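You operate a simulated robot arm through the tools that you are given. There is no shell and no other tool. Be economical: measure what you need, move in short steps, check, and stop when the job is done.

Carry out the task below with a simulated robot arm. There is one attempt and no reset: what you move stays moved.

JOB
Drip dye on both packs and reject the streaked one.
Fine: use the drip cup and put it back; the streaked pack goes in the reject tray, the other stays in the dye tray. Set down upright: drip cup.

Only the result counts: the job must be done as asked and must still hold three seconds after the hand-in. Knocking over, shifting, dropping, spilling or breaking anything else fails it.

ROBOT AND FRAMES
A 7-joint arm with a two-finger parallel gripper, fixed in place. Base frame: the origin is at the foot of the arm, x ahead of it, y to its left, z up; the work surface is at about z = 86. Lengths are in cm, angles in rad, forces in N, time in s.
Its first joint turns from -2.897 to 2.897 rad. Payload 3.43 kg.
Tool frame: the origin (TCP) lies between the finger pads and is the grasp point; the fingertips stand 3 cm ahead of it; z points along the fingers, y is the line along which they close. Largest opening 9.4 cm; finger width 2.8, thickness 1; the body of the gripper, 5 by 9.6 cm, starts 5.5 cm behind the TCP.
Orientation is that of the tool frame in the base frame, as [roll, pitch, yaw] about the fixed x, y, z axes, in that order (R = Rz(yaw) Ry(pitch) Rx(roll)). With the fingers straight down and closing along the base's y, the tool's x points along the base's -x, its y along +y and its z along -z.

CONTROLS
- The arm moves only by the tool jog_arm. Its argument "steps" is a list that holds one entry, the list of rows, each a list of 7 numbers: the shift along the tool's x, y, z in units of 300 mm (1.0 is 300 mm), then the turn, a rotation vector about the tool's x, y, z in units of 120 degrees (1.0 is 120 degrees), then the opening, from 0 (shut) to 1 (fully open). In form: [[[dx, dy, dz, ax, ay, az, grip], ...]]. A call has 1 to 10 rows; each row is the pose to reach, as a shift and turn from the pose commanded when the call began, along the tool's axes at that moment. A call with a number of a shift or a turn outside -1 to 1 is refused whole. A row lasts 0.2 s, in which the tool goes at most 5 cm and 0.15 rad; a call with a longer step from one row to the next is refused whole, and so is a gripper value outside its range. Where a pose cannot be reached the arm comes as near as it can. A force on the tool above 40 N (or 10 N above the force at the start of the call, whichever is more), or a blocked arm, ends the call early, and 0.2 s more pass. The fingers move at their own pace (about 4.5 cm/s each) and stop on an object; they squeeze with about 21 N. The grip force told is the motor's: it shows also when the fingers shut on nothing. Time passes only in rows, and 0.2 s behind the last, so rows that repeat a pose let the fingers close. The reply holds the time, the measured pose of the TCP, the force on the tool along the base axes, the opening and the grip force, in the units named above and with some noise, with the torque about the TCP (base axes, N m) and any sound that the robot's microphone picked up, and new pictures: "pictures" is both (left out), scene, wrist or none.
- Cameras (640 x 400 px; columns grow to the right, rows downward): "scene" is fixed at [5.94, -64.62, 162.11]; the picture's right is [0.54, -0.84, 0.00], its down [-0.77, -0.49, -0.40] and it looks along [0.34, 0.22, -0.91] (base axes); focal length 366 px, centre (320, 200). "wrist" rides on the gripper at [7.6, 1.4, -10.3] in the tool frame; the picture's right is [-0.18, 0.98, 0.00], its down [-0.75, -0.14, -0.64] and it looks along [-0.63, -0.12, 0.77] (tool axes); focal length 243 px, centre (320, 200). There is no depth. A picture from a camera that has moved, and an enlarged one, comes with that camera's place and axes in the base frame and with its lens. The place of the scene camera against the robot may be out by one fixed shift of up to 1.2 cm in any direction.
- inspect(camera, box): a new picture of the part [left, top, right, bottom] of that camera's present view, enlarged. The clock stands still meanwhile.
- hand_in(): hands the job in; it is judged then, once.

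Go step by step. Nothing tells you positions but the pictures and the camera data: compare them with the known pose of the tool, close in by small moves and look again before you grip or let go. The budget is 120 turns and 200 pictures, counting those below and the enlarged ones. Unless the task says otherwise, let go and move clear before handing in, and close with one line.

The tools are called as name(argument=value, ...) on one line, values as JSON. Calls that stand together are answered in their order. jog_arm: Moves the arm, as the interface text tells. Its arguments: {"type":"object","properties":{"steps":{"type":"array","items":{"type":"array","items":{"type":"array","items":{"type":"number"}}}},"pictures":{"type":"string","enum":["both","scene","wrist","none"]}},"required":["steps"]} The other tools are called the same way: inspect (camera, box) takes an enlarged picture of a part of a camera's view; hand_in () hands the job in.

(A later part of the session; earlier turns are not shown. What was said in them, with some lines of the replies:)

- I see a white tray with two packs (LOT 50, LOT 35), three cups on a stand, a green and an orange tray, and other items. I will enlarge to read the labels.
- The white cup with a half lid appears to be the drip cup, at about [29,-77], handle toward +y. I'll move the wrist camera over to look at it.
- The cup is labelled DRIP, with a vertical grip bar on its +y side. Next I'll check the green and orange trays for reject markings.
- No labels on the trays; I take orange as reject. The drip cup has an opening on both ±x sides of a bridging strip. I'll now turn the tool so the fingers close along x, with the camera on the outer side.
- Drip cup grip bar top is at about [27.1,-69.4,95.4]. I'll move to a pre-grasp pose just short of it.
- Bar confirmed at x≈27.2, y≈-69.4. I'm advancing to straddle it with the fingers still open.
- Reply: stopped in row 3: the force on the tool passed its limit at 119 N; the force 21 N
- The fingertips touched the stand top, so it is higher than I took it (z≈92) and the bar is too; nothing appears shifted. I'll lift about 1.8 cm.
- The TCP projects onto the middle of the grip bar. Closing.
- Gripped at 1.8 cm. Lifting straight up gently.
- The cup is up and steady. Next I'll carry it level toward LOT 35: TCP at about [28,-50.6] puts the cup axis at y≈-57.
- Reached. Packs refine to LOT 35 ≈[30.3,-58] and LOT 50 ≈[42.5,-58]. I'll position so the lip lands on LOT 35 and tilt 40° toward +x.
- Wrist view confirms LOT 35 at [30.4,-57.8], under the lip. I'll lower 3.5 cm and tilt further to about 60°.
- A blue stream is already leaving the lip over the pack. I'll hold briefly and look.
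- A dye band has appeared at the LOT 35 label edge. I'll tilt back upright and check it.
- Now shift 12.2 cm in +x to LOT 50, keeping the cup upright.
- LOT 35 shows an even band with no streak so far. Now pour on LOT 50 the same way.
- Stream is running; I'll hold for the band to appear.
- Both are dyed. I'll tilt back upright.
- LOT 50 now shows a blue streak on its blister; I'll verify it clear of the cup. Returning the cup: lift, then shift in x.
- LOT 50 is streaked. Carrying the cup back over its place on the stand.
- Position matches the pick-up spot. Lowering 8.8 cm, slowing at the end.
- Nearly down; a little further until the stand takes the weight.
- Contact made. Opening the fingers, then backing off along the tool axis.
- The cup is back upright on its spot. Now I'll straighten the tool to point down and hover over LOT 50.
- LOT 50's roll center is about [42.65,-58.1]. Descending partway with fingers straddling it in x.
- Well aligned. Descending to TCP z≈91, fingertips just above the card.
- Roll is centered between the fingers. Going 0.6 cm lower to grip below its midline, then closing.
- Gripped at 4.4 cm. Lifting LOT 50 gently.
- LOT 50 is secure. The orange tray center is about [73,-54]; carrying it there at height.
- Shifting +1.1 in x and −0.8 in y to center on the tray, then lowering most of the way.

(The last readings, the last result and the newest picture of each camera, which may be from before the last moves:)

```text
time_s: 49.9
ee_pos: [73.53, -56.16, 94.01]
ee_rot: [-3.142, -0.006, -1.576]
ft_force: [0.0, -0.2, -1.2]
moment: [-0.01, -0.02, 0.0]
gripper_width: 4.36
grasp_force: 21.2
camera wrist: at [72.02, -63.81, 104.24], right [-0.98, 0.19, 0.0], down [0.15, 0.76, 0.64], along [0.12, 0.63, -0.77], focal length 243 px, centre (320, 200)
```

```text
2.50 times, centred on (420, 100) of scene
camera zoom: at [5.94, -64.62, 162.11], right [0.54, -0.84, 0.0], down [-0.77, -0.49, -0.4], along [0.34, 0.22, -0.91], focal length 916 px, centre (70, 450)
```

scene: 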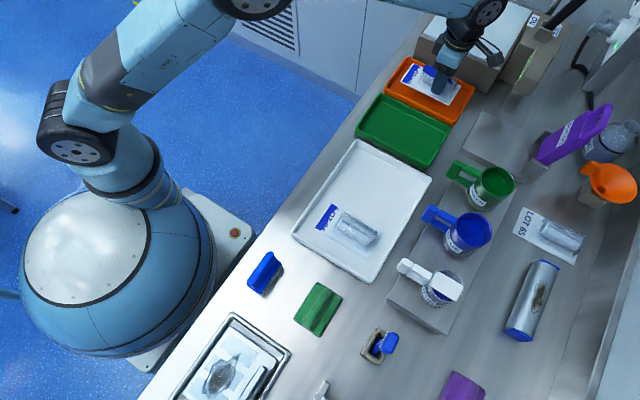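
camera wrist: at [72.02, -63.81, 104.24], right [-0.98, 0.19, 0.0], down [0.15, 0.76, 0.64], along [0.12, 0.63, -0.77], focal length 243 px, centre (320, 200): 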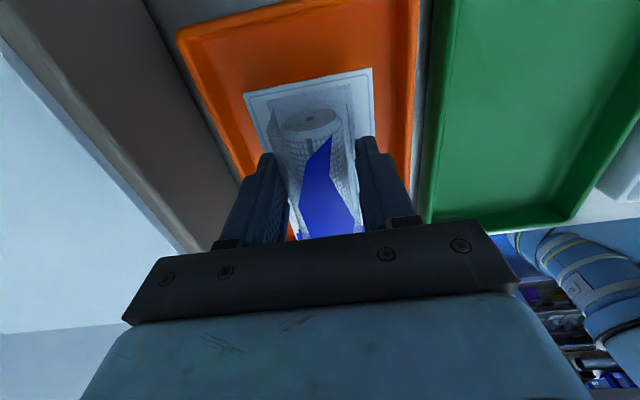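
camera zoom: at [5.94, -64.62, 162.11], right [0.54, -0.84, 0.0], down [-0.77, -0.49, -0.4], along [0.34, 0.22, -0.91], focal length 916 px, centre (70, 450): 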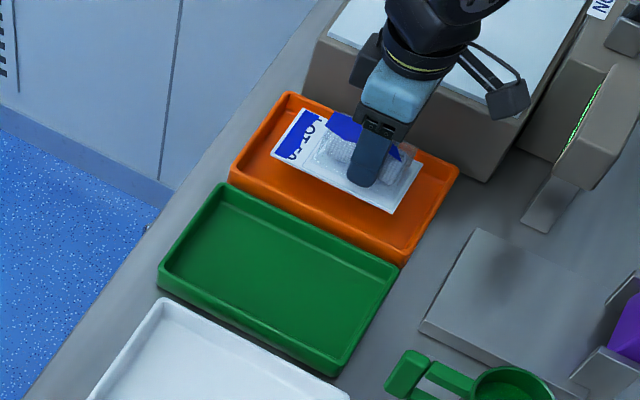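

Pack is inside the tray outline. Lowering slowly to the floor.

jog_arm(steps=[[[0, 0, 0.03, 0, 0, 0, 0], [0, 0, 0.06, 0, 0, 0, 0], [0, 0, 0.085, 0, 0, 0, 0], [0, 0, 0.1, 0, 0, 0, 0], [0, 0, 0.107, 0, 0, 0, 0], [0, 0, 0.112, 0, 0, 0, 0], [0, 0, 0.112, 0, 0, 0, 0]]], pictures="none")

```text
time_s: 51.5
ee_pos: [73.4, -55.98, 90.67]
ee_rot: [3.141, -0.003, -1.576]
ft_force: [0.3, -1.0, -0.2]
moment: [-0.02, 0.02, 0.01]
gripper_width: 4.32
grasp_force: 20.6
```

jog_arm(steps=[[[0, 0, 0.003, 0, 0, 0, 0], [0, 0, 0.006, 0, 0, 0, 0], [0, 0, 0.009, 0, 0, 0, 0], [0, 0, 0.009, 0, 0, 0, 0]]])

inspect(camera="wrist", box=[160, 0, 480, 260])

```text
time_s: 52.5
ee_pos: [73.37, -56.05, 90.47]
ee_rot: [-3.14, -0.005, -1.577]
ft_force: [0.6, -2.8, 9.1]
moment: [0.28, 0.0, -0.01]
gripper_width: 4.35
grasp_force: 21.1
camera wrist: at [71.96, -63.69, 100.79], right [-0.98, 0.19, 0.0], down [0.14, 0.76, 0.64], along [0.12, 0.63, -0.77], focal length 243 px, centre (320, 200)
```

scene: 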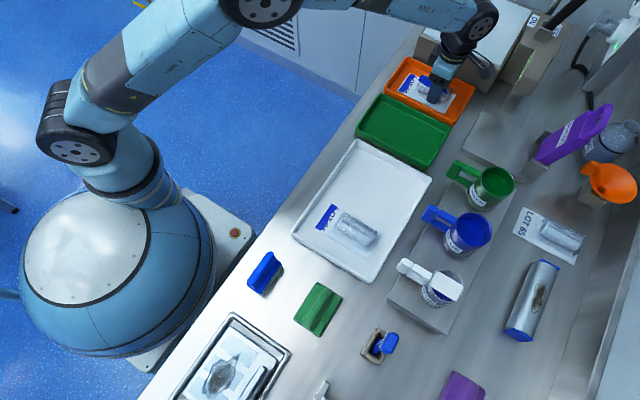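
wrist: 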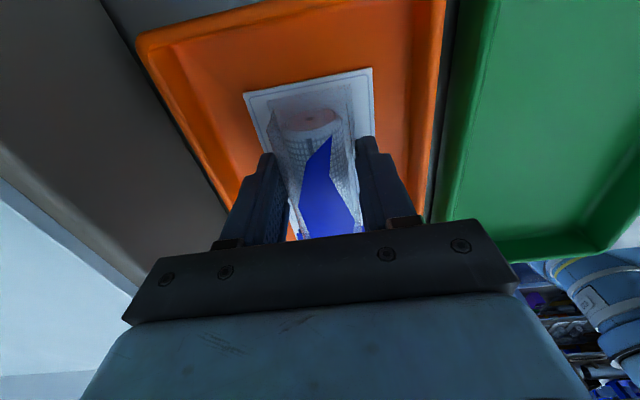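

```text
1.54 times, centred on (320, 130) of wrist
camera zoom: at [71.96, -63.69, 100.79], right [-0.98, 0.19, 0.0], down [0.14, 0.76, 0.64], along [0.12, 0.63, -0.77], focal length 373 px, centre (320, 308)
```

zoom: 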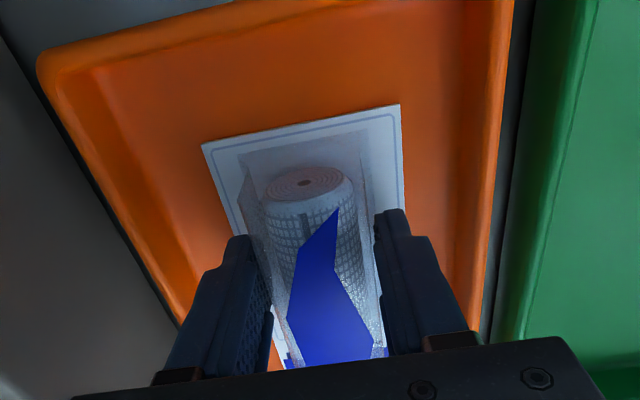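

Resting on the floor. Opening moderately and rising.

jog_arm(steps=[[[0, 0, -0.004, 0, 0, 0, 0.6], [0, 0, -0.004, 0, 0, 0, 0.62], [0, 0, -0.004, 0, 0, 0, 0.62], [0, 0, -0.004, 0, 0, 0, 0.62], [0, 0, -0.06, 0, 0, 0, 0.62], [0, 0, -0.15, 0, 0, 0, 0.62], [0, 0, -0.25, 0, 0, 0, 0.62], [0, 0, -0.36, 0, 0, 0, 0.62], [0, 0, -0.46, 0, 0, 0, 0.62], [0, 0, -0.46, 0, 0, 0, 0.62]]])

inspect(camera="scene", box=[340, 20, 500, 180])

inspect(camera="scene", box=[280, 130, 500, 340])

```text
time_s: 54.7
ee_pos: [73.56, -55.87, 104.14]
ee_rot: [-3.141, -0.004, -1.575]
ft_force: [-0.4, 0.0, 0.6]
moment: [0.01, 0.04, -0.01]
gripper_width: 5.84
grasp_force: 0.0
camera wrist: at [72.05, -63.55, 114.4], right [-0.98, 0.19, 0.0], down [0.15, 0.75, 0.64], along [0.12, 0.63, -0.77], focal length 243 px, centre (320, 200)
```

scene: 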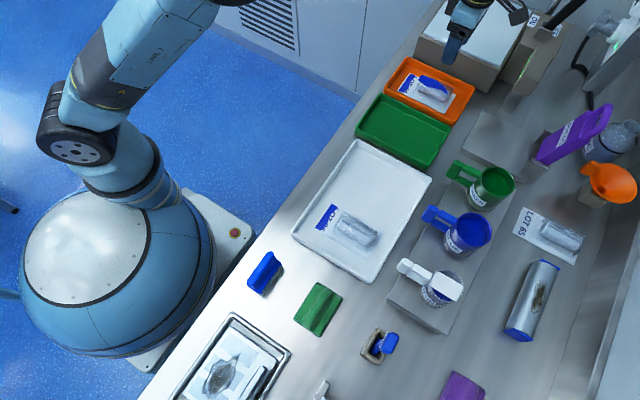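
wrist: 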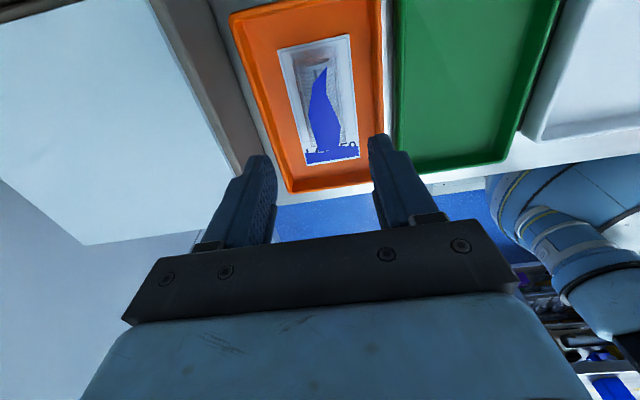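

```text
2.50 times, centred on (420, 100) of scene
camera zoom: at [5.94, -64.62, 162.11], right [0.54, -0.84, 0.0], down [-0.77, -0.49, -0.4], along [0.34, 0.22, -0.91], focal length 916 px, centre (70, 450)
```

zoom: 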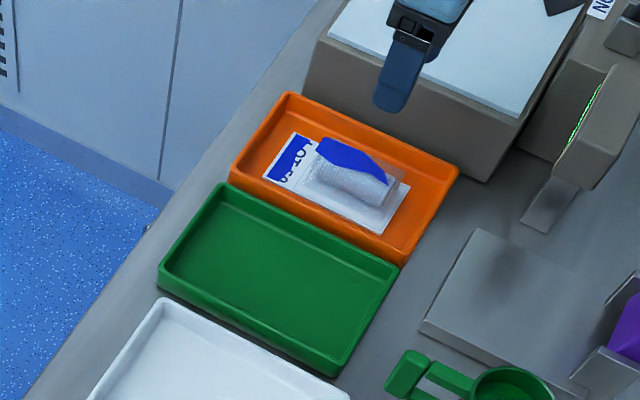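

```text
1.90 times, centred on (390, 235) of scene
camera zoom: at [5.94, -64.62, 162.11], right [0.54, -0.84, 0.0], down [-0.77, -0.49, -0.4], along [0.34, 0.22, -0.91], focal length 698 px, centre (187, 133)
```

zoom: 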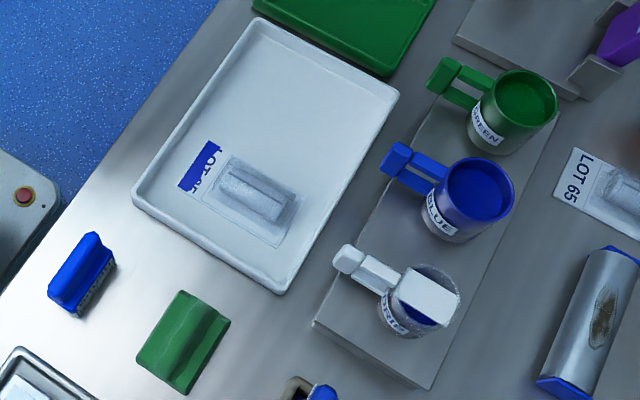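

LOT 50 (streaked) lies in the orange tray, LOT 35 is clean and still in the dye tray, and the drip cup stands upright on its spot. The gripper is clear, so I'm handing in.

hand_in()

```text
The job is handed in.
```

I dripped dye on both packs. LOT 50 streaked, so I put it in the orange tray; LOT 35 showed no streak and stays in the dye tray. The drip cup is back upright on its stand. Neither coloured tray is labelled, so taking the orange one as the reject tray was my assumption. The fingertips also bumped the cup stand once early on, and nothing appeared to shift.
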